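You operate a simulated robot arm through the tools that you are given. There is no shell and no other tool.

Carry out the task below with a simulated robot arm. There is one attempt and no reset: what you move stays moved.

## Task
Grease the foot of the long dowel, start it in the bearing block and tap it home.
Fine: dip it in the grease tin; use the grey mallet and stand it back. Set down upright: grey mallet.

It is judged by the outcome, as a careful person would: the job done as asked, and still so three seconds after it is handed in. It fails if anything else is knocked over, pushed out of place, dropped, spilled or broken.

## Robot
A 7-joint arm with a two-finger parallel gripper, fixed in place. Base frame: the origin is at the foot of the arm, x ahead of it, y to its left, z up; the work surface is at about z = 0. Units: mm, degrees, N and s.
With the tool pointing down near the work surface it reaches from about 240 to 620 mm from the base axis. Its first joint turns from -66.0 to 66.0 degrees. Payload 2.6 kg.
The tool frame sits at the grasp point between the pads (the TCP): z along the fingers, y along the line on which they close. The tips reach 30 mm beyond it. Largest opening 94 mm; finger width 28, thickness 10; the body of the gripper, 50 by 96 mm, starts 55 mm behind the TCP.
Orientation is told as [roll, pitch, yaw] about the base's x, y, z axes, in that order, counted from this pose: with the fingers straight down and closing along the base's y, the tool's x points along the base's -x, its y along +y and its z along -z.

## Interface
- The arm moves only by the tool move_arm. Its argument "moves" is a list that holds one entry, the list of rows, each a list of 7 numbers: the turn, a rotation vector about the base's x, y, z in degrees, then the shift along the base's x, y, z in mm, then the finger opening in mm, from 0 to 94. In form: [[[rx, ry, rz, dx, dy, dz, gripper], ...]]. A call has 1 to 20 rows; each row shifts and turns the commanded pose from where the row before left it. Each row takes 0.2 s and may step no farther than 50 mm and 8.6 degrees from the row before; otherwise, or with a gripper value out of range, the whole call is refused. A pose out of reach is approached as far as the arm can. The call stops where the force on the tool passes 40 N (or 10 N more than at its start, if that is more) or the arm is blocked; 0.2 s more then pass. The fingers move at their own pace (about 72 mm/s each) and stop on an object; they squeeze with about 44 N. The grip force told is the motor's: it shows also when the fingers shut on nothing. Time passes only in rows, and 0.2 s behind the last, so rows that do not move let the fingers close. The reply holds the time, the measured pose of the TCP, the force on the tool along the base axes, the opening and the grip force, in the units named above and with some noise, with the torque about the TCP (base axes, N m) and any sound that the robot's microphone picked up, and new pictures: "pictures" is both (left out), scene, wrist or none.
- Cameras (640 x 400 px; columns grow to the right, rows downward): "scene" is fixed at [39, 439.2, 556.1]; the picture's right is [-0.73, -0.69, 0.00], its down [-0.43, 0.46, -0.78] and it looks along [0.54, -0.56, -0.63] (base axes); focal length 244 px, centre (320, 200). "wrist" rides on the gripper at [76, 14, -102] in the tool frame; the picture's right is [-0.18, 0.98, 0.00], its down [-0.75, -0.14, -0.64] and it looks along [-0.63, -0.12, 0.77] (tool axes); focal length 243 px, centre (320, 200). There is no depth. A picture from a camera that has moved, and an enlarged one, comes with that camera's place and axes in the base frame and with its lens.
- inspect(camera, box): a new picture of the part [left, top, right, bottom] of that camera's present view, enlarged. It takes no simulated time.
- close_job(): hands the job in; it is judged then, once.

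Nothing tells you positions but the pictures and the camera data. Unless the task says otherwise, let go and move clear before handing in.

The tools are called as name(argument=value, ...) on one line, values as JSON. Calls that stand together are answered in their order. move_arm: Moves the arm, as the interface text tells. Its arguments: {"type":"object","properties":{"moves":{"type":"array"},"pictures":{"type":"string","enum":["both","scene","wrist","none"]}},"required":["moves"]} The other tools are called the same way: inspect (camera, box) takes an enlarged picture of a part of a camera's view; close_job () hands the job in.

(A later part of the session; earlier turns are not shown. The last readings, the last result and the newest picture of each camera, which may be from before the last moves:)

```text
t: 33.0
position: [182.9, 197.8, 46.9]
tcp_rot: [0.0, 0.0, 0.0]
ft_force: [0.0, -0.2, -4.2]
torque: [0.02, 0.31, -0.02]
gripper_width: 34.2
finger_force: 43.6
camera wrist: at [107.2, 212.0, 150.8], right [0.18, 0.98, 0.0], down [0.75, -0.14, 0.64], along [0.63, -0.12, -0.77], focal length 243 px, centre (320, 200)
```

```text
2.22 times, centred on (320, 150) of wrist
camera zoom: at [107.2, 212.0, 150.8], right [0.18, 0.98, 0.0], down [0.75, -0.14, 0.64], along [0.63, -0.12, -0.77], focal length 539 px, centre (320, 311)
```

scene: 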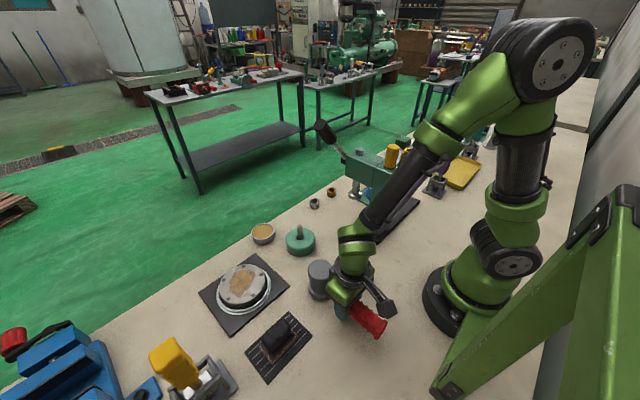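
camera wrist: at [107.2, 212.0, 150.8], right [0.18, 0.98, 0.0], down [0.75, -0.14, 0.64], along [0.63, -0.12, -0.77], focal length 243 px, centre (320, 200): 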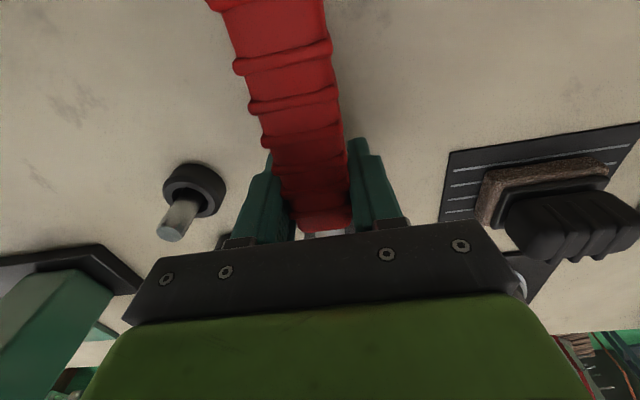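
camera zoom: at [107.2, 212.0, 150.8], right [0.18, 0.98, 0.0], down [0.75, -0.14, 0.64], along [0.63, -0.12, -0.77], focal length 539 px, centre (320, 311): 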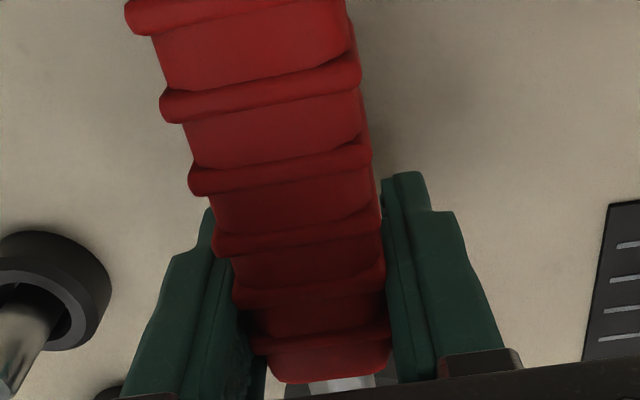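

The mallet is off the bench and level. I'll raise it gently to clear the dowel, which tops out around z≈76.

move_arm(moves=[[[0, 0, 0, 0, 0, 2, 0], [0, 0, 0, 0, 0, 3, 0], [0, 0, 0, 0, 0, 4, 0], [0, 0, 0, 0, 0, 5, 0], [0, 0, 0, 0, 0, 6, 0], [0, 0, 0, 0, 0, 6, 0], [0, 0, 0, 0, 0, 6, 0], [0, 0, 0, 0, 0, 6, 0], [0, 0, 0, 0, 0, 6, 0], [0, 0, 0, 0, 0, 6, 0], [0, 0, 0, 0, 0, 6, 0], [0, 0, 0, 0, 0, 6, 0], [0, 0, 0, 0, 0, 6, 0], [0, 0, 0, 0, 0, 6, 0], [0, 0, 0, 0, 0, 6, 0], [0, 0, 0, 0, 0, 6, 0], [0, 0, 0, 0, 0, 6, 0], [0, 0, 0, 0, 0, 5, 0], [0, 0, 0, 0, 0, 3, 0], [0, 0, 0, 0, 0, 0, 0]]], pictures="both")

inspect(camera="scene", box=[260, 190, 400, 330])

```text
t: 37.2
position: [183.0, 196.8, 148.5]
tcp_rot: [0.0, 0.1, 0.0]
ft_force: [0.1, 0.3, -3.6]
torque: [0.01, 0.3, 0.0]
gripper_width: 34.4
finger_force: 44.0
camera wrist: at [107.1, 212.0, 250.9], right [0.18, 0.98, 0.0], down [0.75, -0.14, 0.64], along [0.63, -0.12, -0.77], focal length 243 px, centre (320, 200)
```

scene: 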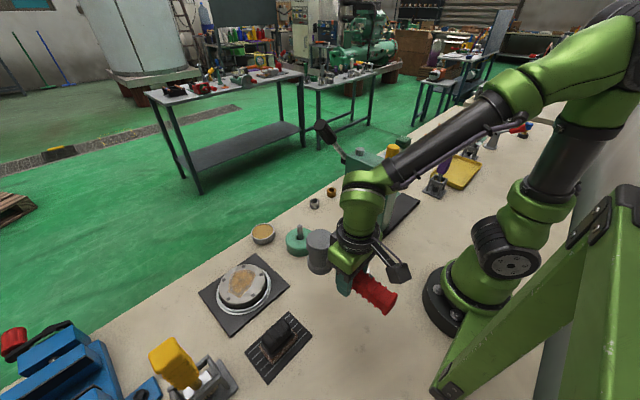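
wrist: 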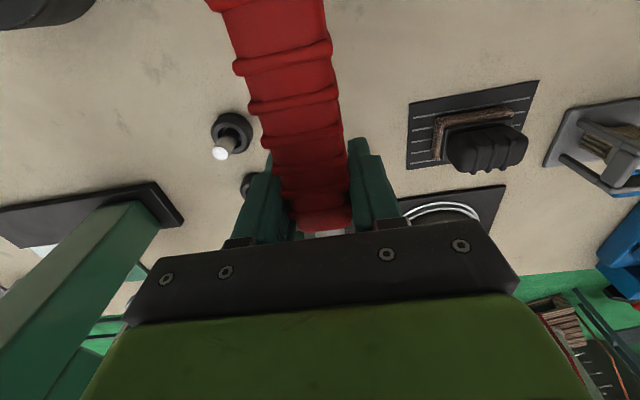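

```text
2.86 times, centred on (330, 260) of scene
camera zoom: at [39.1, 439.2, 556.1], right [-0.73, -0.69, 0.0], down [-0.43, 0.46, -0.78], along [0.54, -0.56, -0.63], focal length 698 px, centre (291, 29)
```

zoom: 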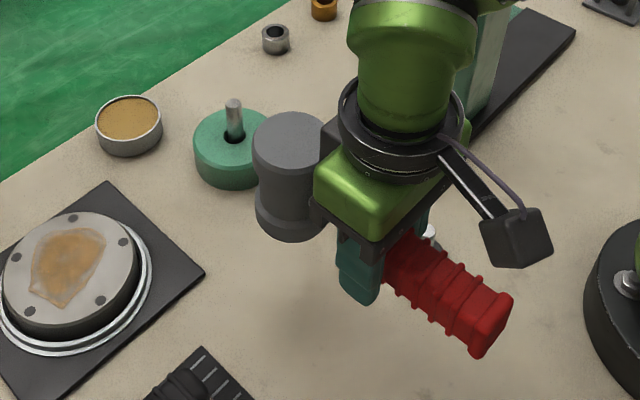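

The mallet is steady with its face at about z≈110. I'll now carry it slowly over so the head hovers above the dowel.

move_arm(moves=[[[0, 0, 0, 3, -1.5, 0, 0], [0, 0, 0, 6, -3, 0, 0], [0, 0, 0, 8, -4, 0, 0], [0, 0, 0, 8, -4, 0, 0], [0, 0, 0, 8, -4, 0, 0], [0, 0, 0, 8, -4, 0, 0], [0, 0, 0, 8, -4, 0, 0], [0, 0, 0, 8, -4, 0, 0], [0, 0, 0, 8, -4, 0, 0], [0, 0, 0, 8, -4, 0, 0], [0, 0, 0, 8, -4, 0, 0], [0, 0, 0, 8, -4, 0, 0], [0, 0, 0, 8, -4, 0, 0], [0, 0, 0, 8, -4, 0, 0], [0, 0, 0, 8, -4, 0, 0], [0, 0, 0, 8, -4, 0, 0], [0, 0, 0, 8, -4, 0, 0], [0, 0, 0, 8, -4, 0, 0], [0, 0, 0, 5, -2.5, 0, 0], [0, 0, 0, 2.5, -1.5, 0, 0]]], pictures="both")

inspect(camera="scene", box=[240, 150, 360, 270])

```text
t: 41.4
position: [328.2, 125.3, 149.1]
tcp_rot: [-0.1, 0.0, 0.1]
ft_force: [-0.5, 0.9, -3.9]
torque: [0.01, 0.31, 0.01]
gripper_width: 34.2
finger_force: 43.8
camera wrist: at [252.2, 139.0, 251.3], right [0.18, 0.98, 0.0], down [0.75, -0.14, 0.64], along [0.63, -0.12, -0.77], focal length 243 px, centre (320, 200)
```

scene: 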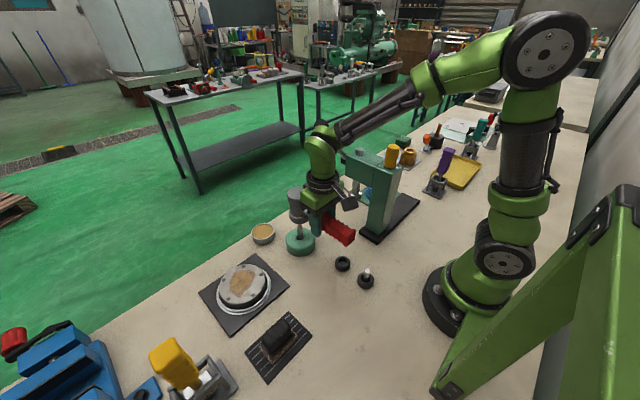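
wrist: 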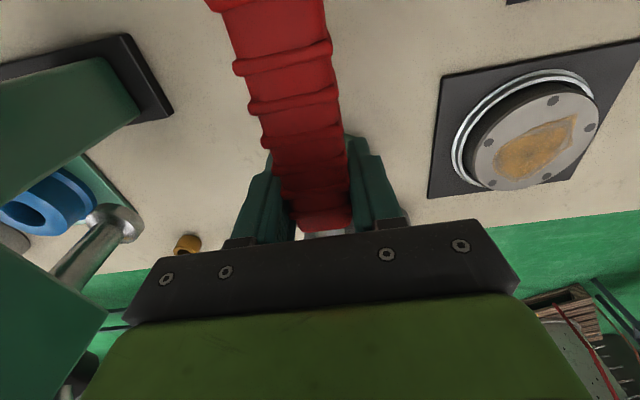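

```text
3.33 times, centred on (300, 210) of scene
camera zoom: at [39.1, 439.2, 556.1], right [-0.73, -0.69, 0.0], down [-0.43, 0.46, -0.78], along [0.54, -0.56, -0.63], focal length 814 px, centre (387, 167)
```

zoom: 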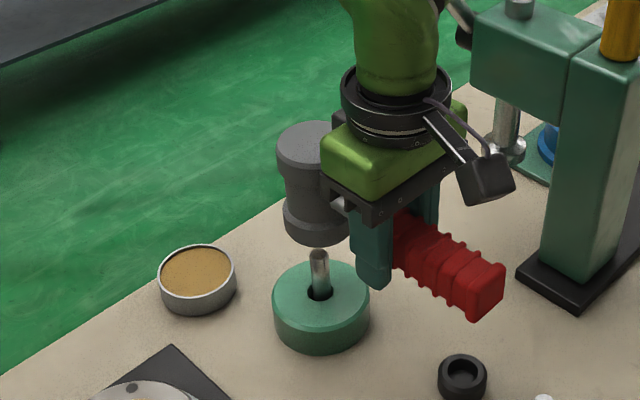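

The head is centred over the dowel to within a couple of mm. I'll lower it until it's just above the dowel and confirm before tapping.

move_arm(moves=[[[0, 0, 0, 0.8, 0.4, -4, 0], [0, 0, 0, 0, 0, -6, 0], [0, 0, 0, 0, 0, -6, 0], [0, 0, 0, 0, 0, -6, 0], [0, 0, 0, 0, 0, -3, 0], [0, 0, 0, 0, 0, 0, 0]]], pictures="scene")

inspect(camera="scene", box=[260, 180, 340, 260])

```text
t: 42.8
position: [328.7, 124.4, 123.0]
tcp_rot: [0.0, 0.0, 0.1]
ft_force: [0.3, -0.7, -4.5]
torque: [0.01, 0.32, 0.02]
gripper_width: 34.2
finger_force: 44.0
```

scene: 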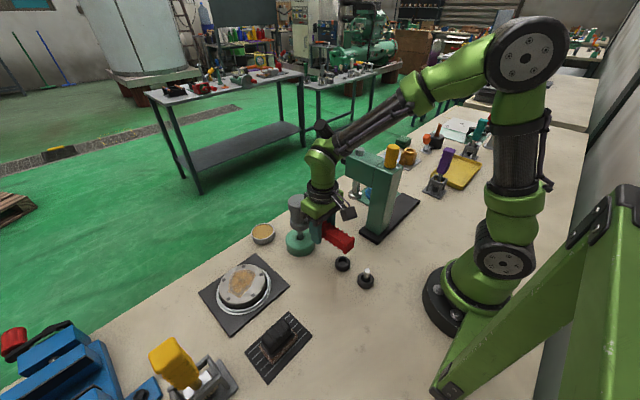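

```text
5.00 times, centred on (300, 220) of scene
camera zoom: at [39.1, 439.2, 556.1], right [-0.73, -0.69, 0.0], down [-0.43, 0.46, -0.78], along [0.54, -0.56, -0.63], focal length 1221 px, centre (420, 100)
```

zoom: 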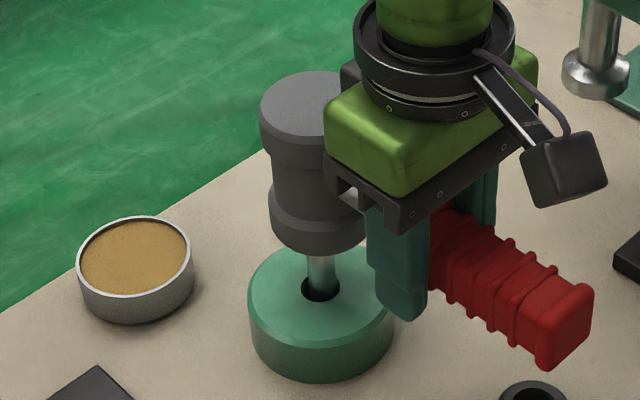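

The head is right above the dowel, about 8 mm clear. I'll lower slowly to find the contact height.

move_arm(moves=[[[0, 0, 0, 0, 0, -2, 0], [0, 0, 0, 0, 0, -2, 0], [0, 0, 0, 0, 0, -1, 0], [0, 0, 0, 0, 0, 0, 0]]], pictures="none")

move_arm(moves=[[[0, 0, 0, 0, 0, -1, 0], [0, 0, 0, 0, 0, -1, 0], [0, 0, 0, 0, 0, 0, 0]]], pictures="none")

move_arm(moves=[[[0, 0, 0, 0, 0, -1, 0], [0, 0, 0, 0, 0, -1, 0], [0, 0, 0, 0, 0, 0, 0]]], pictures="none")

```text
t: 43.8
position: [329.2, 125.4, 116.9]
tcp_rot: [0.1, 0.0, 0.0]
ft_force: [0.7, 0.1, -3.0]
torque: [-0.02, 0.27, 0.02]
gripper_width: 34.1
finger_force: 44.3
```

```text
t: 44.6
position: [328.9, 125.2, 115.9]
tcp_rot: [-0.1, 0.1, 0.0]
ft_force: [1.4, -0.2, -3.4]
torque: [-0.02, 0.28, 0.0]
gripper_width: 34.0
finger_force: 44.3
```

```text
t: 45.4
position: [328.7, 125.5, 113.8]
tcp_rot: [0.0, 0.0, -0.1]
ft_force: [0.1, -0.1, -3.9]
torque: [0.0, 0.24, 0.0]
gripper_width: 34.4
finger_force: 43.6
```

inspect(camera="scene", box=[270, 200, 330, 260])

move_arm(moves=[[[0, 0, 0, 0, 0, -1, 0], [0, 0, 0, 0, 0, 0, 0]]], pictures="none")

move_arm(moves=[[[0, 0, 0, 0, 0, -1, 0], [0, 0, 0, 0, 0, 0, 0]]], pictures="none")

```text
6.67 times, centred on (300, 230) of scene
camera zoom: at [39.1, 439.2, 556.1], right [-0.73, -0.69, 0.0], down [-0.43, 0.46, -0.78], along [0.54, -0.56, -0.63], focal length 1628 px, centre (453, 0)
```

zoom: 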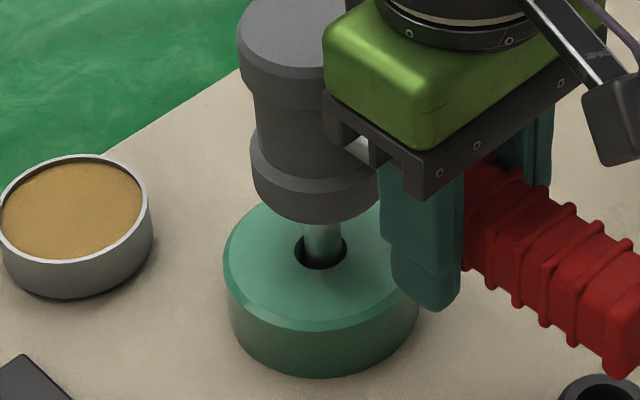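

```text
t: 46.0
position: [329.5, 125.0, 113.6]
tcp_rot: [0.0, 0.0, 0.1]
ft_force: [-0.8, -0.3, -2.9]
torque: [0.01, 0.17, 0.0]
gripper_width: 34.2
finger_force: 44.5
```

```text
t: 46.6
position: [328.0, 124.7, 110.6]
tcp_rot: [-0.1, 0.0, -0.1]
ft_force: [0.8, -0.7, -2.9]
torque: [-0.03, 0.13, -0.01]
gripper_width: 34.2
finger_force: 44.4
```

The face is resting lightly on the dowel, since the torque has eased as it takes some of the mallet's weight. I'll try a first modest tap: up about 14 mm, then a brisk stroke down, and listen.

move_arm(moves=[[[0, 0, 0, 0, 0, 4, 0], [0, 0, 0, 0, 0, 6, 0], [0, 0, 0, 0, 0, 6, 0], [0, 0, 0, 0, 0, 0, 0], [0, 0, 0, 0, 0, -18, 0], [0, 0, 0, 0, 0, 0, 0]]], pictures="both")

inspect(camera="scene", box=[270, 200, 330, 260])

```text
t: 48.0
position: [329.5, 126.5, 111.3]
tcp_rot: [0.1, 0.0, 0.0]
ft_force: [0.3, -0.1, -3.5]
torque: [-0.04, 0.29, 0.0]
gripper_width: 34.3
finger_force: 43.8
camera wrist: at [253.0, 140.5, 213.6], right [0.18, 0.98, 0.0], down [0.75, -0.14, 0.64], along [0.63, -0.12, -0.77], focal length 243 px, centre (320, 200)
```

scene: 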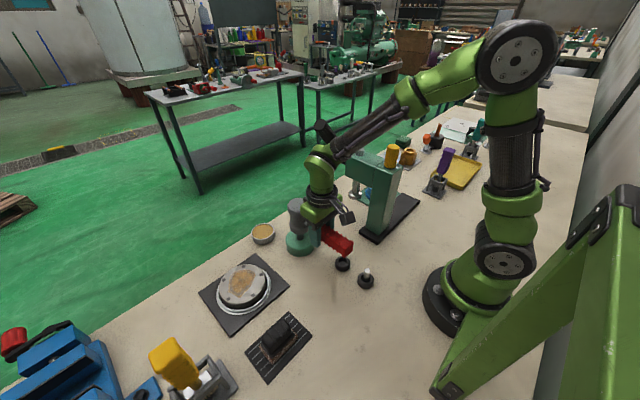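
wrist: 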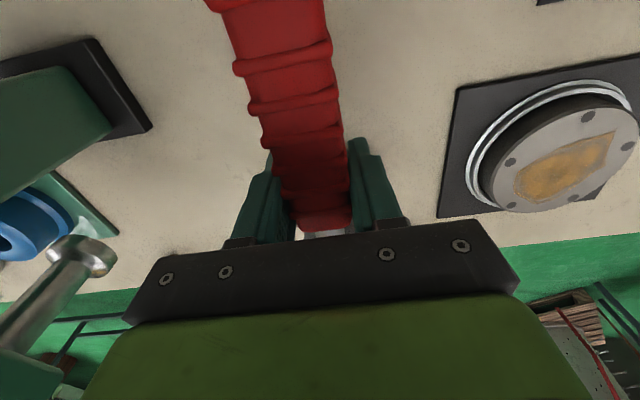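

```text
6.67 times, centred on (300, 230) of scene
camera zoom: at [39.1, 439.2, 556.1], right [-0.73, -0.69, 0.0], down [-0.43, 0.46, -0.78], along [0.54, -0.56, -0.63], focal length 1628 px, centre (453, 0)
```

zoom: 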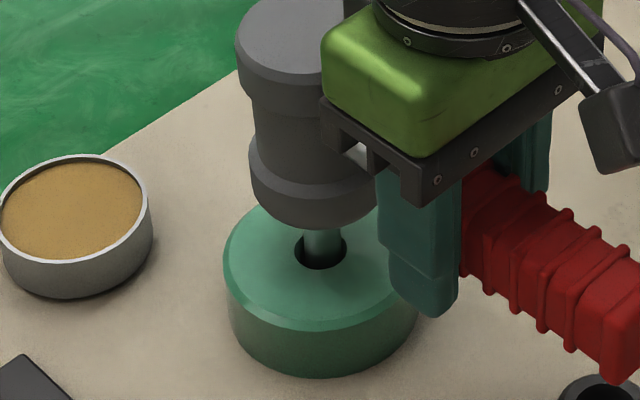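

The tap drove the dowel down a little: contact is gone at the same height, and the mallet hasn't slipped in the grip. I'll continue with slightly deeper taps.

move_arm(moves=[[[0, 0, 0, 0, 0, 4, 0], [0, 0, 0, 0, 0, 6, 0], [0, 0, 0, 0, 0, 8, 0], [0, 0, 0, 0, 0, 0, 0], [0, 0, 0, 0, 0, -21, 0], [0, 0, 0, 0, 0, 0, 0]]], pictures="none")

move_arm(moves=[[[0, 0, 0, 0, 0, 4, 0], [0, 0, 0, 0, 0, 6, 0], [0, 0, 0, 0, 0, 8, 0], [0, 0, 0, 0, 0, 0, 0], [0, 0, 0, 0, 0, -21, 0], [0, 0, 0, 0, 0, 0, 0]]], pictures="scene")

inspect(camera="scene", box=[270, 200, 330, 260])

```text
t: 49.4
position: [329.2, 125.3, 109.0]
tcp_rot: [0.0, -0.1, 0.0]
ft_force: [1.0, 0.5, -1.3]
torque: [0.02, 0.03, 0.0]
gripper_width: 34.4
finger_force: 44.5
```

```text
t: 50.8
position: [329.0, 125.0, 105.7]
tcp_rot: [0.1, -0.5, 0.1]
ft_force: [-6.0, -0.1, 25.4]
torque: [0.1, -1.64, -0.04]
gripper_width: 33.5
finger_force: 43.4
```

scene: 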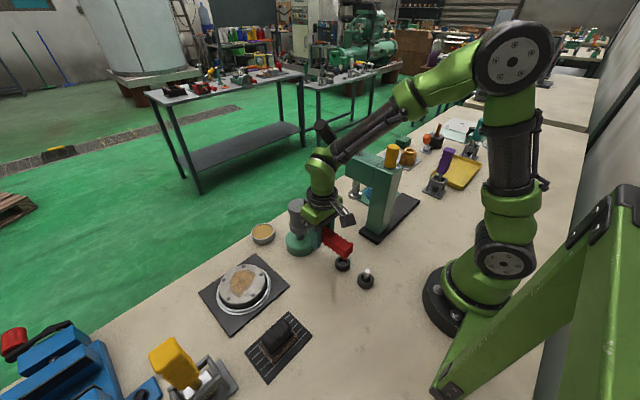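

```text
6.67 times, centred on (300, 230) of scene
camera zoom: at [38.9, 439.2, 556.1], right [-0.73, -0.69, 0.0], down [-0.43, 0.46, -0.78], along [0.54, -0.56, -0.63], focal length 1628 px, centre (453, 0)
```

zoom: 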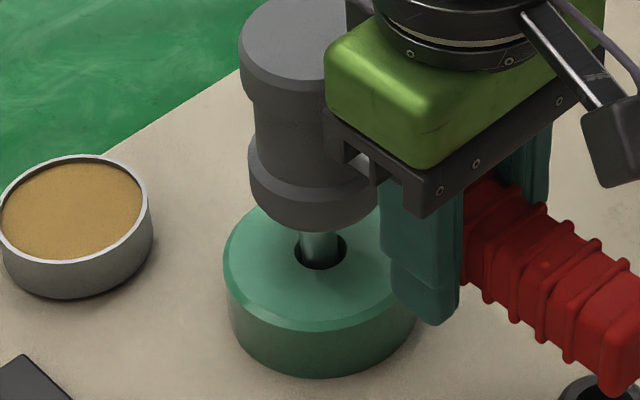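

The mallet now presses at about 30 N without the dowel moving. I'll lift off and look at how deep the dowel is.

move_arm(moves=[[[0, 0, 0, 0, 0, 3, 0], [0, 0, 0, 0, 0, 5, 0], [0, 0, 0, 0, 0, 8, 0], [0, 0, 0, 0, 0, 10, 0], [0, 0, 0, 0, 0, 8, 0], [0, 0, 0, 0, 0, 0, 0]]], pictures="both")

inspect(camera="scene", box=[275, 205, 335, 260])

inspect(camera="scene", box=[260, 180, 360, 270])

```text
t: 52.2
position: [327.4, 126.1, 138.8]
tcp_rot: [0.0, 0.0, 0.0]
ft_force: [0.2, -0.8, -3.6]
torque: [-0.02, 0.31, 0.02]
gripper_width: 34.4
finger_force: 43.6
camera wrist: at [251.8, 140.2, 241.3], right [0.18, 0.98, 0.0], down [0.75, -0.14, 0.64], along [0.63, -0.12, -0.77], focal length 243 px, centre (320, 200)
```

scene: 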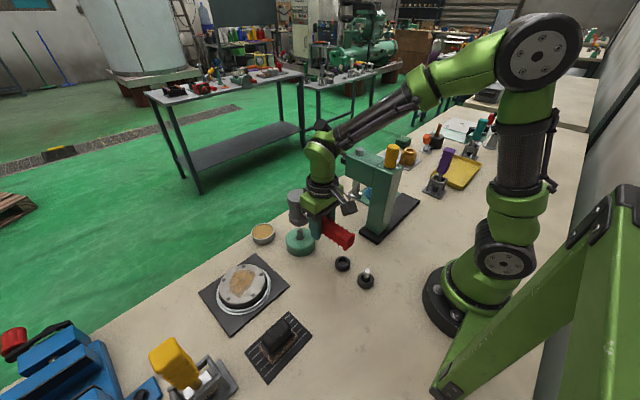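
wrist: 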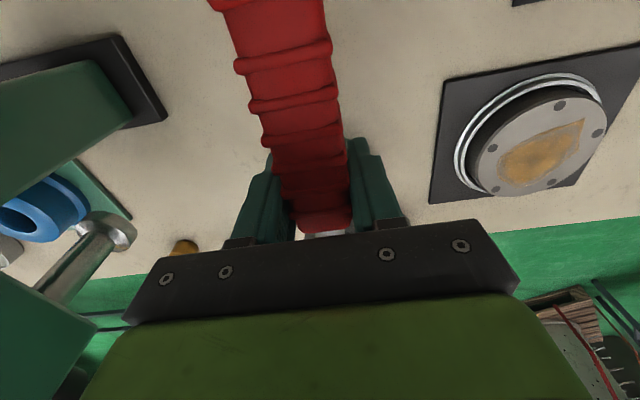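

```text
7.27 times, centred on (305, 232) of scene
camera zoom: at [39.1, 439.2, 556.1], right [-0.73, -0.69, 0.0], down [-0.43, 0.46, -0.78], along [0.54, -0.56, -0.63], focal length 1775 px, centre (429, -36)
```

zoom: 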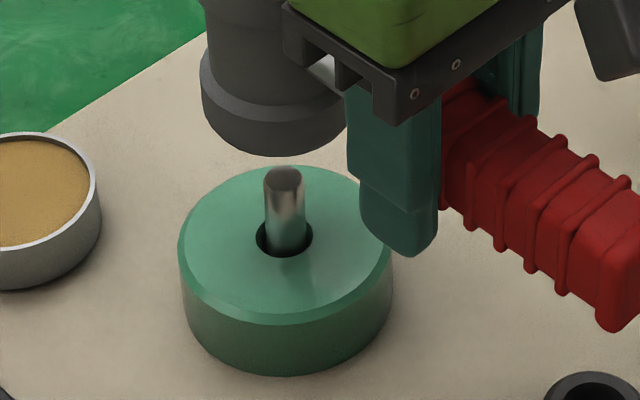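

```text
4.44 times, centred on (310, 225) of scene
camera zoom: at [39.1, 439.2, 556.1], right [-0.73, -0.69, 0.0], down [-0.43, 0.46, -0.78], along [0.54, -0.56, -0.63], focal length 1085 px, centre (364, 89)
```

zoom: 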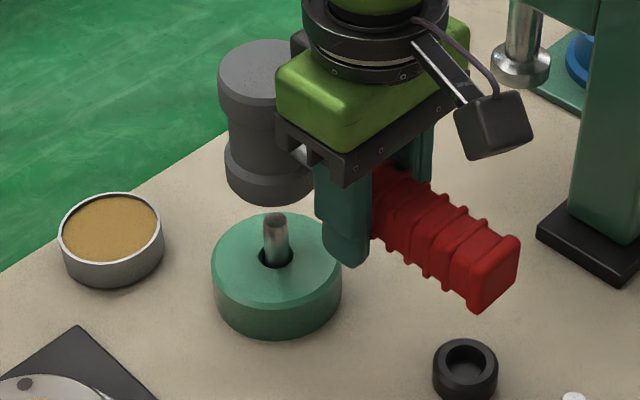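

The dowel has gone in roughly 13 mm so far, and the mallet is still held firmly. I'll give firmer taps from about 30 mm height and watch for further movement or a sound.

move_arm(moves=[[[0, 0, 0, 0, 0, -36, 0], [0, 0, 0, 0, 0, 6, 0], [0, 0, 0, 0, 0, 0, 0]]], pictures="none")

move_arm(moves=[[[0, 0, 0, 0, 0, 6, 0], [0, 0, 0, 0, 0, 10, 0], [0, 0, 0, 0, 0, 10, 0], [0, 0, 0, 0, 0, 4, 0], [0, 0, 0, 0, 0, 0, 0]]], pictures="both")

inspect(camera="scene", box=[275, 205, 335, 260])

```text
t: 53.0
position: [327.0, 124.1, 107.2]
tcp_rot: [-0.1, 0.0, 0.0]
ft_force: [-0.4, 0.1, -3.0]
torque: [0.01, 0.34, 0.01]
gripper_width: 34.1
finger_force: 44.4
```

```text
t: 54.2
position: [328.9, 125.2, 135.8]
tcp_rot: [-0.1, 0.0, -0.1]
ft_force: [-1.0, -0.3, -4.3]
torque: [0.01, 0.31, -0.01]
gripper_width: 34.0
finger_force: 43.8
camera wrist: at [252.1, 139.6, 239.5], right [0.18, 0.98, 0.0], down [0.75, -0.14, 0.64], along [0.63, -0.12, -0.77], focal length 243 px, centre (320, 200)
```

scene: 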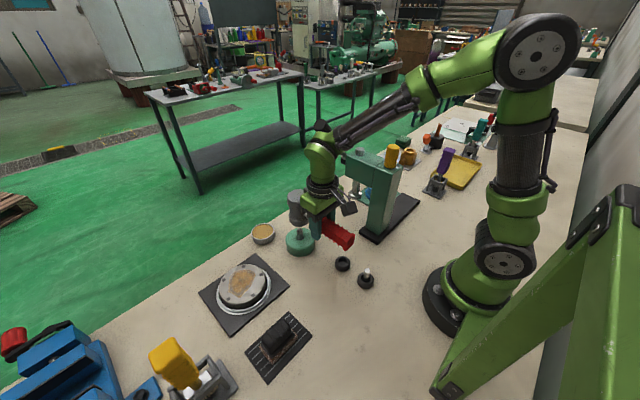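
wrist: 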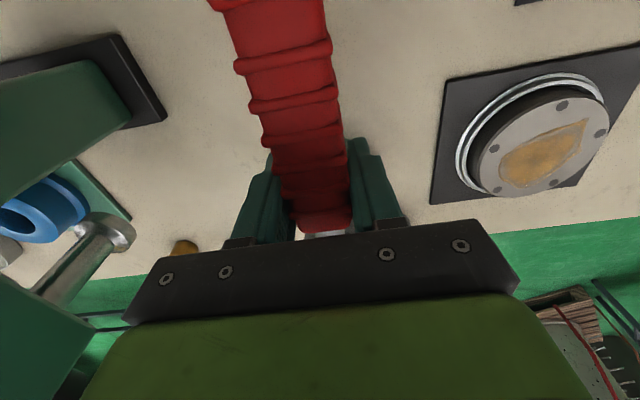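

```text
7.27 times, centred on (305, 232) of scene
camera zoom: at [39.1, 439.2, 556.1], right [-0.73, -0.69, 0.0], down [-0.43, 0.46, -0.78], along [0.54, -0.56, -0.63], focal length 1775 px, centre (429, -36)
```

zoom: 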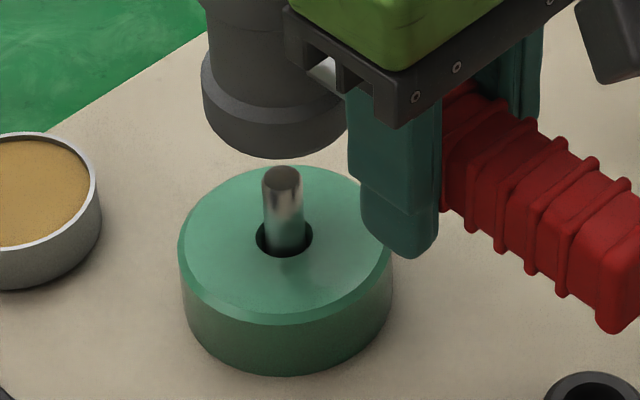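

No further movement from that light stroke. I'll try a faster and longer stroke with a short follow-through to find out whether it's really seated.

move_arm(moves=[[[0, 0, 0, 0, 0, 5, 0], [0, 0, 0, 0, 0, 7, 0], [0, 0, 0, 0, 0, 3, 0], [0, 0, 0, 0, 0, 0, 0], [0, 0, 0, 0, 0, -48, 0], [0, 0, 0, 0, 0, 0, 0]]], pictures="none")

move_arm(moves=[[[0, 0, 0, 0, 0, 4, 0], [0, 0, 0, 0, 0, 6, 0], [0, 0, 0, 0, 0, 10, 0], [0, 0, 0, 0, 0, 10, 0], [0, 0, 0, 0, 0, 5, 0], [0, 0, 0, 0, 0, 0, 0]]], pictures="both")

inspect(camera="scene", box=[275, 205, 335, 260])

```text
t: 55.6
position: [329.1, 125.8, 105.2]
tcp_rot: [0.2, -0.4, 0.0]
ft_force: [-4.8, -1.3, 18.4]
torque: [0.06, -1.17, -0.05]
gripper_width: 34.2
finger_force: 44.1
```

```text
t: 57.0
position: [328.3, 126.8, 139.9]
tcp_rot: [0.0, -0.1, 0.0]
ft_force: [0.4, -1.0, -3.8]
torque: [-0.02, 0.33, 0.0]
gripper_width: 34.1
finger_force: 43.6
camera wrist: at [253.3, 139.5, 242.1], right [0.18, 0.98, 0.0], down [0.75, -0.14, 0.64], along [0.63, -0.12, -0.77], focal length 243 px, centre (320, 200)
```

scene: 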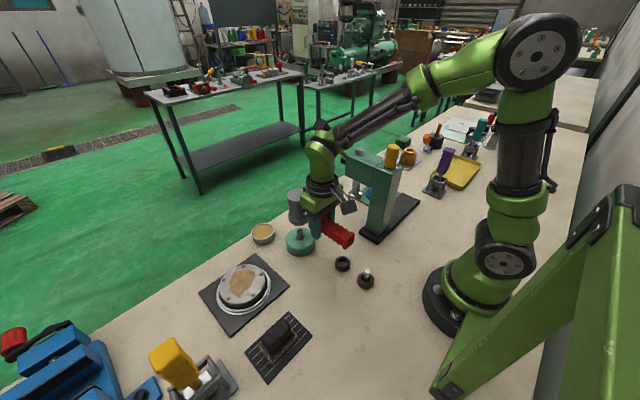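
wrist: 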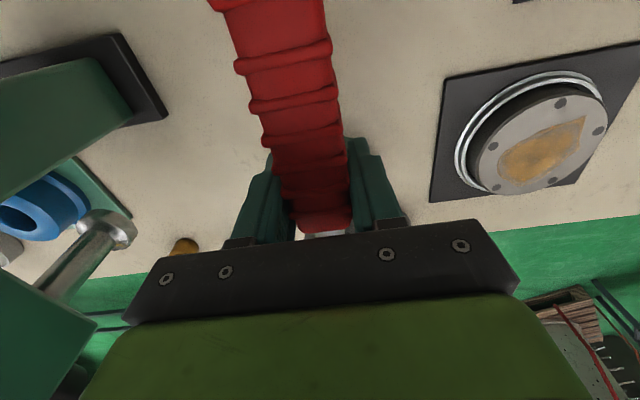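

```text
7.27 times, centred on (305, 232) of scene
camera zoom: at [39.1, 439.2, 556.1], right [-0.73, -0.69, 0.0], down [-0.43, 0.46, -0.78], along [0.54, -0.56, -0.63], focal length 1775 px, centre (429, -36)
```

zoom: 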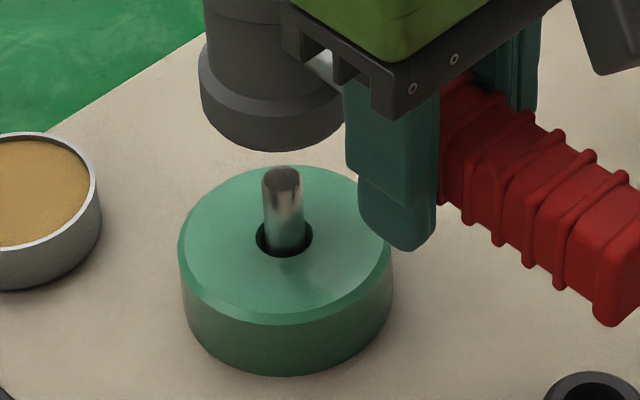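

The dowel has stopped with about 32 mm showing, which fits it resting on the bore's floor some 20 mm or more down. To be sure, I'll give one firmer blow from higher up and compare.

move_arm(moves=[[[0, 0, 0, 0, 0, 5, 0], [0, 0, 0, 0, 0, 8, 0], [0, 0, 0, 0, 0, 10, 0], [0, 0, 0, 0, 0, 10, 0], [0, 0, 0, 0, 0, 8, 0], [0, 0, 0, 0, 0, 4, 0], [0, 0, 0, 0, 0, 0, 0], [0, 0, 0, 0, 0, -38, 0], [0, 0, 0, 0, 0, -44, 0], [0, 0, 0, 0, 0, 2, 0]]], pictures="none")

move_arm(moves=[[[0, 0, 0, 0, 0, 4, 0], [0, 0, 0, 0, 0, 6, 0], [0, 0, 0, 0, 0, 10, 0], [0, 0, 0, 0, 0, 10, 0], [0, 0, 0, 0, 0, 5, 0], [0, 0, 0, 0, 0, 0, 0]]], pictures="both")

inspect(camera="scene", box=[275, 205, 335, 260])

```text
t: 59.2
position: [327.8, 124.4, 106.7]
tcp_rot: [0.0, 0.0, 0.0]
ft_force: [0.4, 0.2, -4.1]
torque: [0.01, 0.33, 0.03]
gripper_width: 34.2
finger_force: 44.1
```

```text
t: 60.6
position: [329.0, 124.5, 140.6]
tcp_rot: [0.0, 0.0, 0.0]
ft_force: [0.1, -0.2, -4.0]
torque: [-0.01, 0.31, -0.02]
gripper_width: 34.1
finger_force: 44.1
camera wrist: at [252.6, 138.6, 243.7], right [0.18, 0.98, 0.0], down [0.75, -0.14, 0.64], along [0.63, -0.12, -0.77], focal length 243 px, centre (320, 200)
```

scene: 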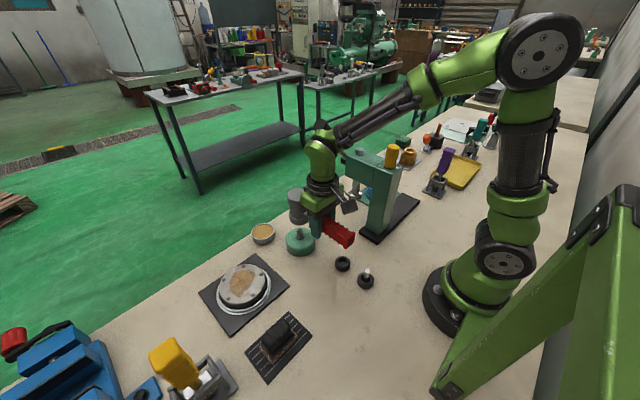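
wrist: 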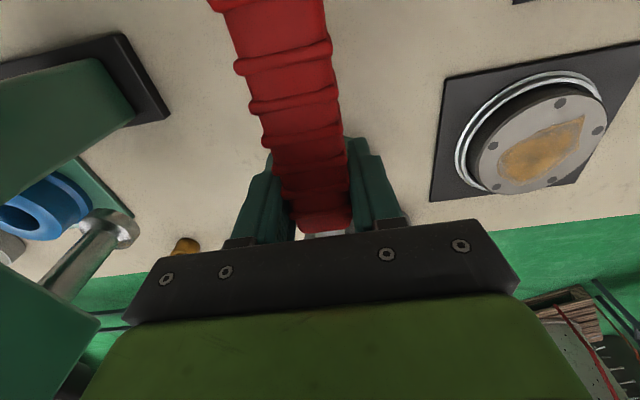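

```text
7.27 times, centred on (305, 232) of scene
camera zoom: at [39.1, 439.2, 556.1], right [-0.73, -0.69, 0.0], down [-0.43, 0.46, -0.78], along [0.54, -0.56, -0.63], focal length 1775 px, centre (429, -36)
```

zoom: 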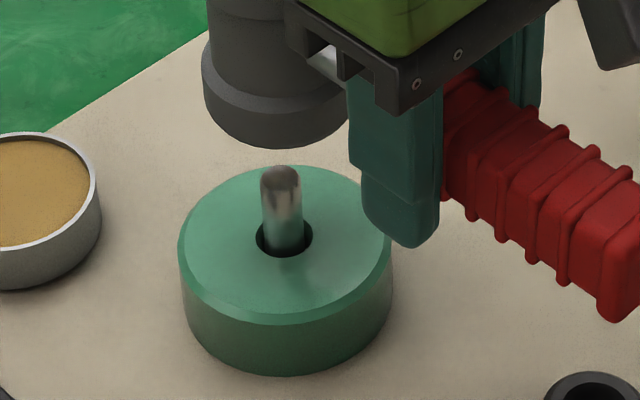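

The dowel's top hasn't moved since the taps that took it down, so it looks bottomed. I'll land one last firm blow with follow-through to confirm before putting the mallet back.

move_arm(moves=[[[0, 0, 0, 0, 0, 5, 0], [0, 0, 0, 0, 0, 8, 0], [0, 0, 0, 0, 0, 10, 0], [0, 0, 0, 0, 0, 10, 0], [0, 0, 0, 0, 0, 8, 0], [0, 0, 0, 0, 0, 4, 0], [0, 0, 0, 0, 0, 0, 0], [0, 0, 0, 0, 0, -38, 0], [0, 0, 0, 0, 0, -46, 0], [0, 0, 0, 0, 0, 0, 0]]], pictures="none")

move_arm(moves=[[[0, 0, 0, 0, 0, 4, 0], [0, 0, 0, 0, 0, 6, 0], [0, 0, 0, 0, 0, 10, 0], [0, 0, 0, 0, 0, 10, 0], [0, 0, 0, 0, 0, 8, 0], [0, 0, 0, 0, 0, 0, 0]]], pictures="both")

inspect(camera="scene", box=[275, 205, 335, 260])

```text
t: 62.8
position: [328.6, 125.6, 101.8]
tcp_rot: [0.1, -0.4, 0.2]
ft_force: [-4.5, -0.8, 24.6]
torque: [0.16, -1.66, 0.02]
gripper_width: 34.4
finger_force: 43.7
```

```text
t: 64.2
position: [329.5, 123.7, 138.9]
tcp_rot: [0.0, 0.0, 0.0]
ft_force: [-0.1, -0.8, -4.1]
torque: [0.02, 0.31, 0.01]
gripper_width: 34.3
finger_force: 44.1
camera wrist: at [252.9, 138.9, 240.9], right [0.18, 0.98, 0.0], down [0.75, -0.14, 0.64], along [0.63, -0.12, -0.77], focal length 243 px, centre (320, 200)
```

scene: 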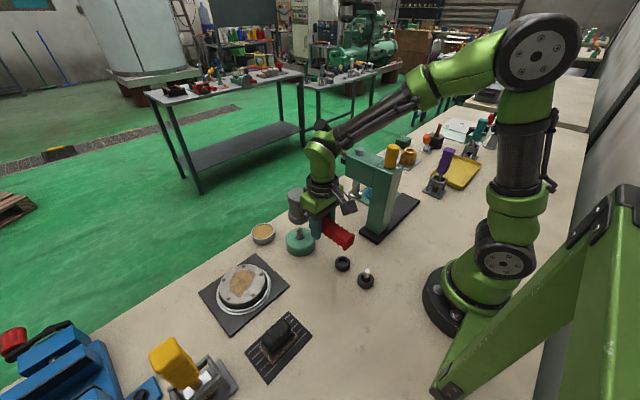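
wrist: 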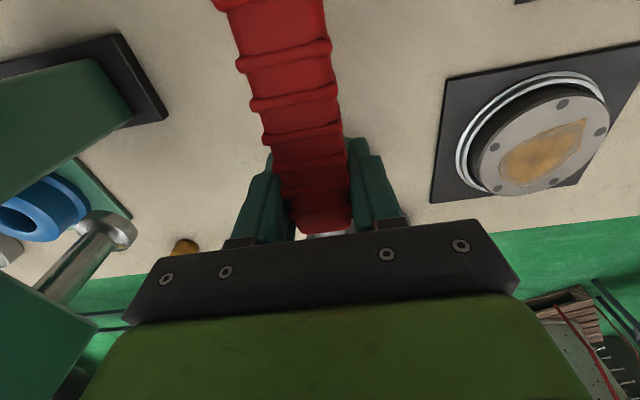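

```text
7.27 times, centred on (305, 232) of scene
camera zoom: at [39.1, 439.2, 556.1], right [-0.73, -0.69, 0.0], down [-0.43, 0.46, -0.78], along [0.54, -0.56, -0.63], focal length 1775 px, centre (429, -36)
```

zoom: 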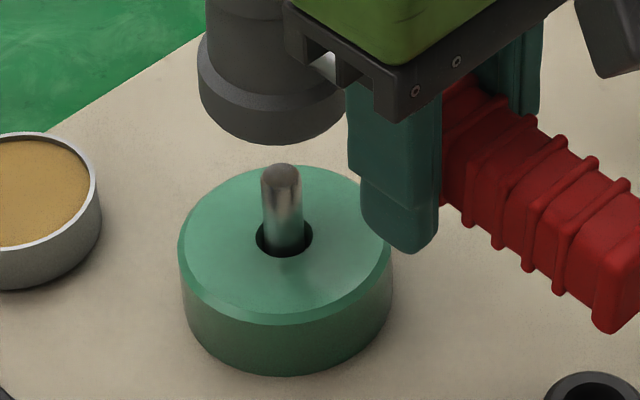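

The dowel didn't move under about 29 N plus the blow, so it's home, with some 32 mm showing. The mallet tipped about 3° head-up in the grip. I'll carry it back to its old spot at safe height and level it with a small tilt before setting it down.

move_arm(moves=[[[0, 0, 0, -3, 1.5, 2, 0], [0, 0, 0, -6, 3, 2, 0], [0, 0, 0, -8, 4, 2, 0], [0, 0, 0, -8, 4, 2, 0], [0, 0, 0, -8, 4, 0, 0], [0, 0, 0, -8, 4, 0, 0], [0, 0, 0, -8, 4, 0, 0], [0, 0, 0, -8, 4, 0, 0], [0, 0, 0, -8, 4, 0, 0], [0, 0, 0, -8, 4, 0, 0], [0, 0, 0, -8, 4, 0, 0], [0, 0, 0, -8, 4, 0, 0], [0, 0, 0, -8, 4, 0, 0], [0, 0, 0, -8, 4, 0, 0], [0, 0, 0, -8, 4, 0, 0], [0, 0, 0, -8, 4, 0, 0], [0, 0, 0, -8, 4, 0, 0], [0, 0, 0, -8, 4, 0, 0], [0, 0, 0, -5, 3, 0, 0], [0, 0, 0, -2, 1.5, 0, 0]]], pictures="both")

inspect(camera="scene", box=[260, 190, 400, 330])

inspect(camera="wrist", box=[200, 60, 440, 240])

```text
t: 68.4
position: [183.8, 197.5, 146.1]
tcp_rot: [-0.1, 0.1, 0.0]
ft_force: [0.0, -0.6, -4.1]
torque: [-0.02, 0.36, 0.01]
gripper_width: 34.3
finger_force: 44.6
camera wrist: at [108.1, 212.3, 249.2], right [0.18, 0.98, 0.0], down [0.75, -0.14, 0.64], along [0.63, -0.12, -0.77], focal length 243 px, centre (320, 200)
```

scene: 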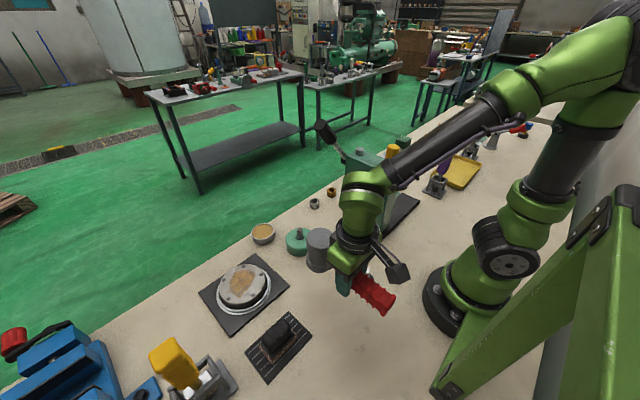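
wrist: 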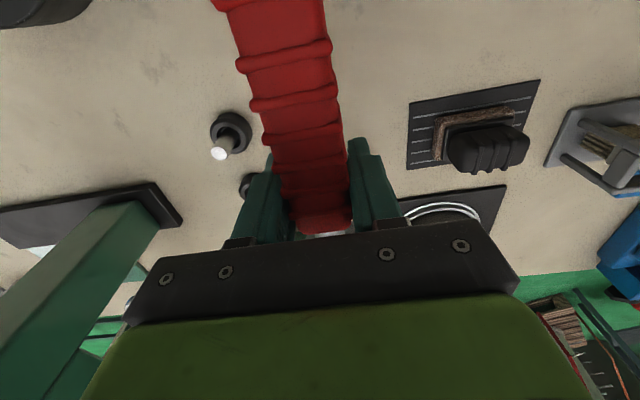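

```text
2.86 times, centred on (330, 260) of scene
camera zoom: at [39.1, 439.2, 556.1], right [-0.73, -0.69, 0.0], down [-0.43, 0.46, -0.78], along [0.54, -0.56, -0.63], focal length 698 px, centre (291, 29)
```

zoom: 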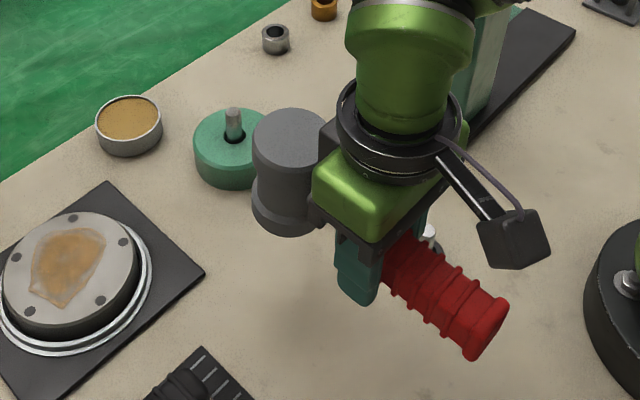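

```text
2.22 times, centred on (320, 150) of wrist
camera zoom: at [108.1, 212.3, 249.2], right [0.18, 0.98, 0.0], down [0.75, -0.14, 0.64], along [0.63, -0.12, -0.77], focal length 539 px, centre (320, 311)
```

zoom: 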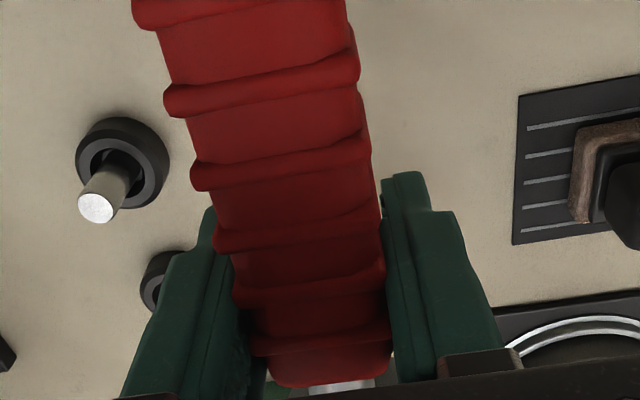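

The mallet is back over its spot but visibly a few degrees head-up. I'll tilt the tool by +3.5° about y to level it and check.

move_arm(moves=[[[0, 1, 0, 0, 0, 0, 0], [0, 1, 0, 0, 0, 0, 0], [0, 1, 0, 0, 0, 0, 0], [0, 0.5, 0, 0, 0, 0, 0], [0, 0, 0, 0, 0, 0, 0]]], pictures="both")

inspect(camera="scene", box=[260, 190, 400, 330])

inspect(camera="scene", box=[295, 215, 345, 285])

```text
t: 69.6
position: [185.9, 198.4, 146.0]
tcp_rot: [-0.1, 3.5, 0.0]
ft_force: [-0.5, -0.1, -4.6]
torque: [0.02, 0.3, 0.0]
gripper_width: 34.2
finger_force: 44.0
camera wrist: at [115.3, 212.2, 253.4], right [0.18, 0.98, -0.01], down [0.79, -0.14, 0.59], along [0.58, -0.12, -0.8], focal length 243 px, centre (320, 200)
```

scene: 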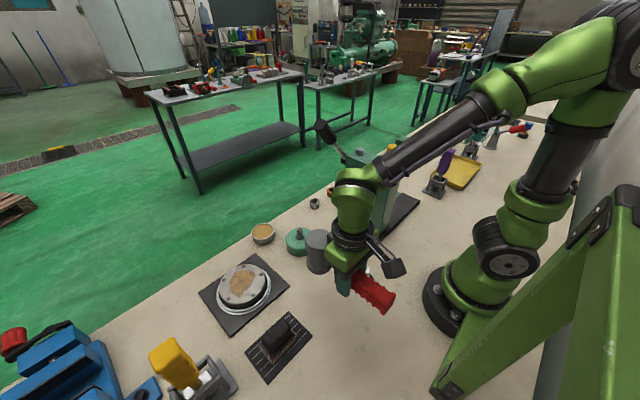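
wrist: 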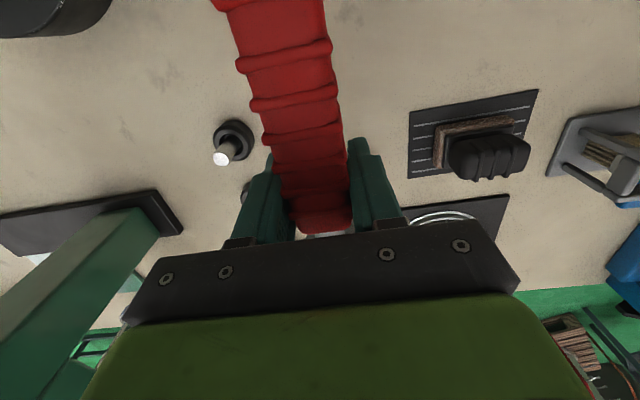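

```text
2.86 times, centred on (330, 260) of scene
camera zoom: at [39.1, 439.2, 556.1], right [-0.73, -0.69, 0.0], down [-0.43, 0.46, -0.78], along [0.54, -0.56, -0.63], focal length 698 px, centre (291, 29)
```

zoom: 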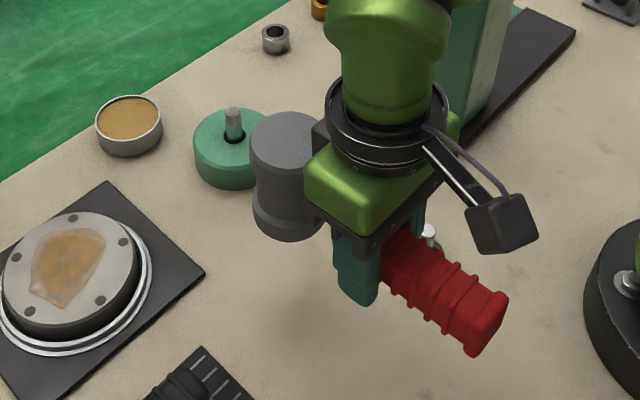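

```text
5.71 times, centred on (320, 250) of scene
camera zoom: at [39.1, 439.2, 556.1], right [-0.73, -0.69, 0.0], down [-0.43, 0.46, -0.78], along [0.54, -0.56, -0.63], focal length 1395 px, centre (320, -86)
```

zoom: 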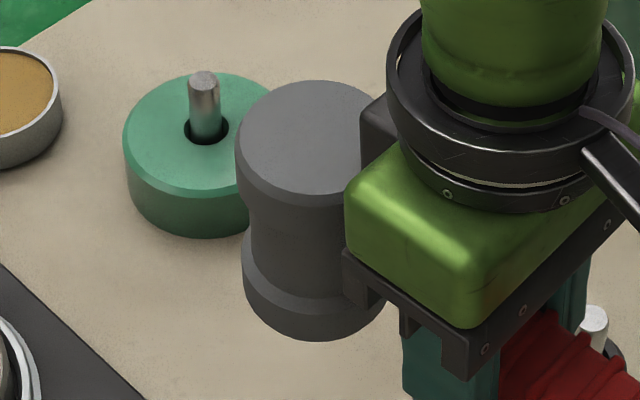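

The mallet looks level now, so I'll lower it towards its spot, stopping about a centimetre above the bench.

move_arm(moves=[[[0, 0, 0, 0, 0, -3, 0], [0, 0, 0, 0, 0, -5, 0], [0, 0, 0, 0, 0, -8, 0], [0, 0, 0, 0, 0, -8, 0], [0, 0, 0, 0, 0, -8, 0], [0, 0, 0, 0, 0, -8, 0], [0, 0, 0, 0, 0, -8, 0], [0, 0, 0, 0, 0, -8, 0], [0, 0, 0, 0, 0, -8, 0], [0, 0, 0, 0, 0, -8, 0], [0, 0, 0, 0, 0, -8, 0], [0, 0, 0, 0, 0, -8, 0], [0, 0, 0, 0, 0, -5, 0], [0, 0, 0, 0, 0, -2, 0], [0, 0, 0, 0, 0, 0, 0]]], pictures="both")

inspect(camera="scene", box=[280, 230, 400, 350])

```text
t: 72.8
position: [182.7, 198.8, 51.2]
tcp_rot: [-0.1, 3.6, 0.1]
ft_force: [0.9, 0.8, -4.4]
torque: [0.04, 0.32, 0.01]
gripper_width: 34.1
finger_force: 44.5
camera wrist: at [113.4, 213.0, 158.7], right [0.18, 0.98, -0.01], down [0.79, -0.14, 0.59], along [0.58, -0.12, -0.8], focal length 243 px, centre (320, 200)
```

scene: 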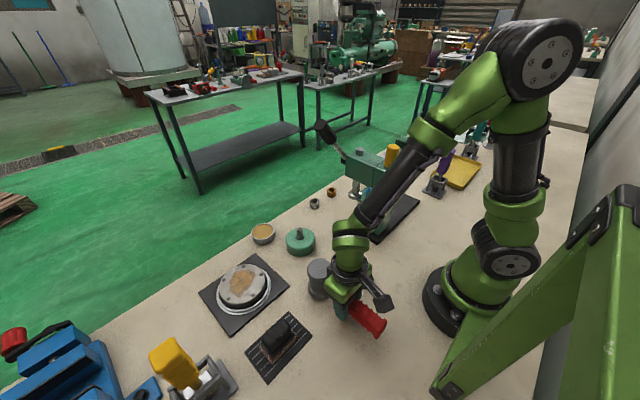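
wrist: 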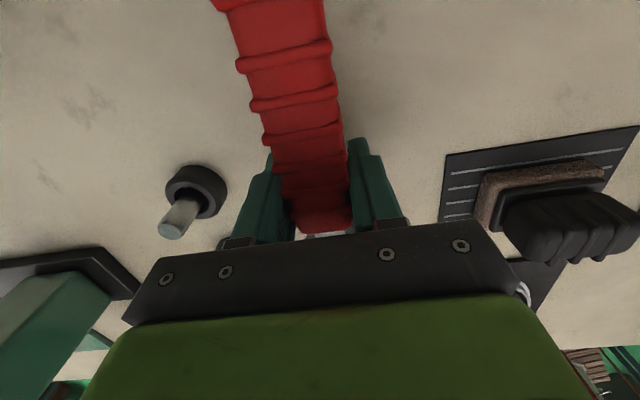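

```text
3.33 times, centred on (340, 290) of scene
camera zoom: at [39.1, 439.2, 556.1], right [-0.73, -0.69, 0.0], down [-0.43, 0.46, -0.78], along [0.54, -0.56, -0.63], focal length 814 px, centre (253, -100)
```

zoom: 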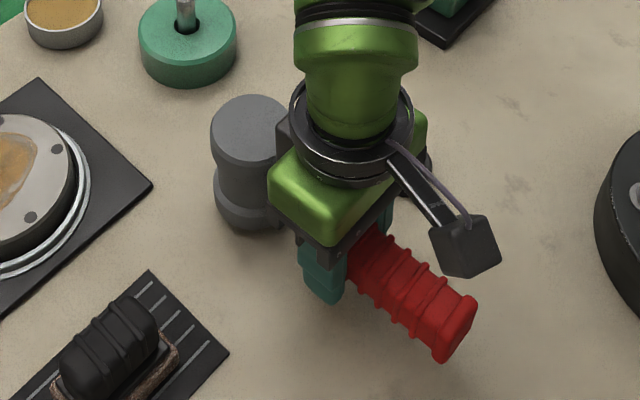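

About a centimetre above the bench. I'll lower it in 2 mm then 1 mm steps to feel the face land.

move_arm(moves=[[[0, 0, 0, 0, 0, -2, 0], [0, 0, 0, 0, 0, -2, 0], [0, 0, 0, 0, 0, -2, 0], [0, 0, 0, 0, 0, 0, 0]]], pictures="none")

move_arm(moves=[[[0, 0, 0, 0, 0, -1, 0], [0, 0, 0, 0, 0, -1, 0], [0, 0, 0, 0, 0, 0, 0]]], pictures="none")

move_arm(moves=[[[0, 0, 0, 0, 0, -1, 0], [0, 0, 0, 0, 0, 0, 0]]], pictures="none")

move_arm(moves=[[[0, 0, 0, 0, 0, -1, 0], [0, 0, 0, 0, 0, 0, 0]]], pictures="none")

```text
t: 73.8
position: [184.5, 198.4, 45.1]
tcp_rot: [0.1, 3.4, 0.0]
ft_force: [0.2, 0.9, -4.0]
torque: [0.01, 0.3, 0.01]
gripper_width: 33.9
finger_force: 43.6
```

```text
t: 74.6
position: [185.6, 198.4, 44.7]
tcp_rot: [0.0, 3.5, 0.0]
ft_force: [0.1, 0.0, -3.4]
torque: [-0.01, 0.32, -0.01]
gripper_width: 34.1
finger_force: 43.9
```

```text
t: 75.2
position: [185.4, 198.1, 42.7]
tcp_rot: [0.0, 3.5, 0.0]
ft_force: [-0.4, 0.9, -3.8]
torque: [0.0, 0.28, 0.01]
gripper_width: 34.1
finger_force: 43.6
```

```text
t: 75.8
position: [184.7, 197.7, 41.4]
tcp_rot: [0.1, 3.5, 0.0]
ft_force: [0.1, -0.2, -4.5]
torque: [-0.04, 0.32, -0.01]
gripper_width: 34.1
finger_force: 43.6
```

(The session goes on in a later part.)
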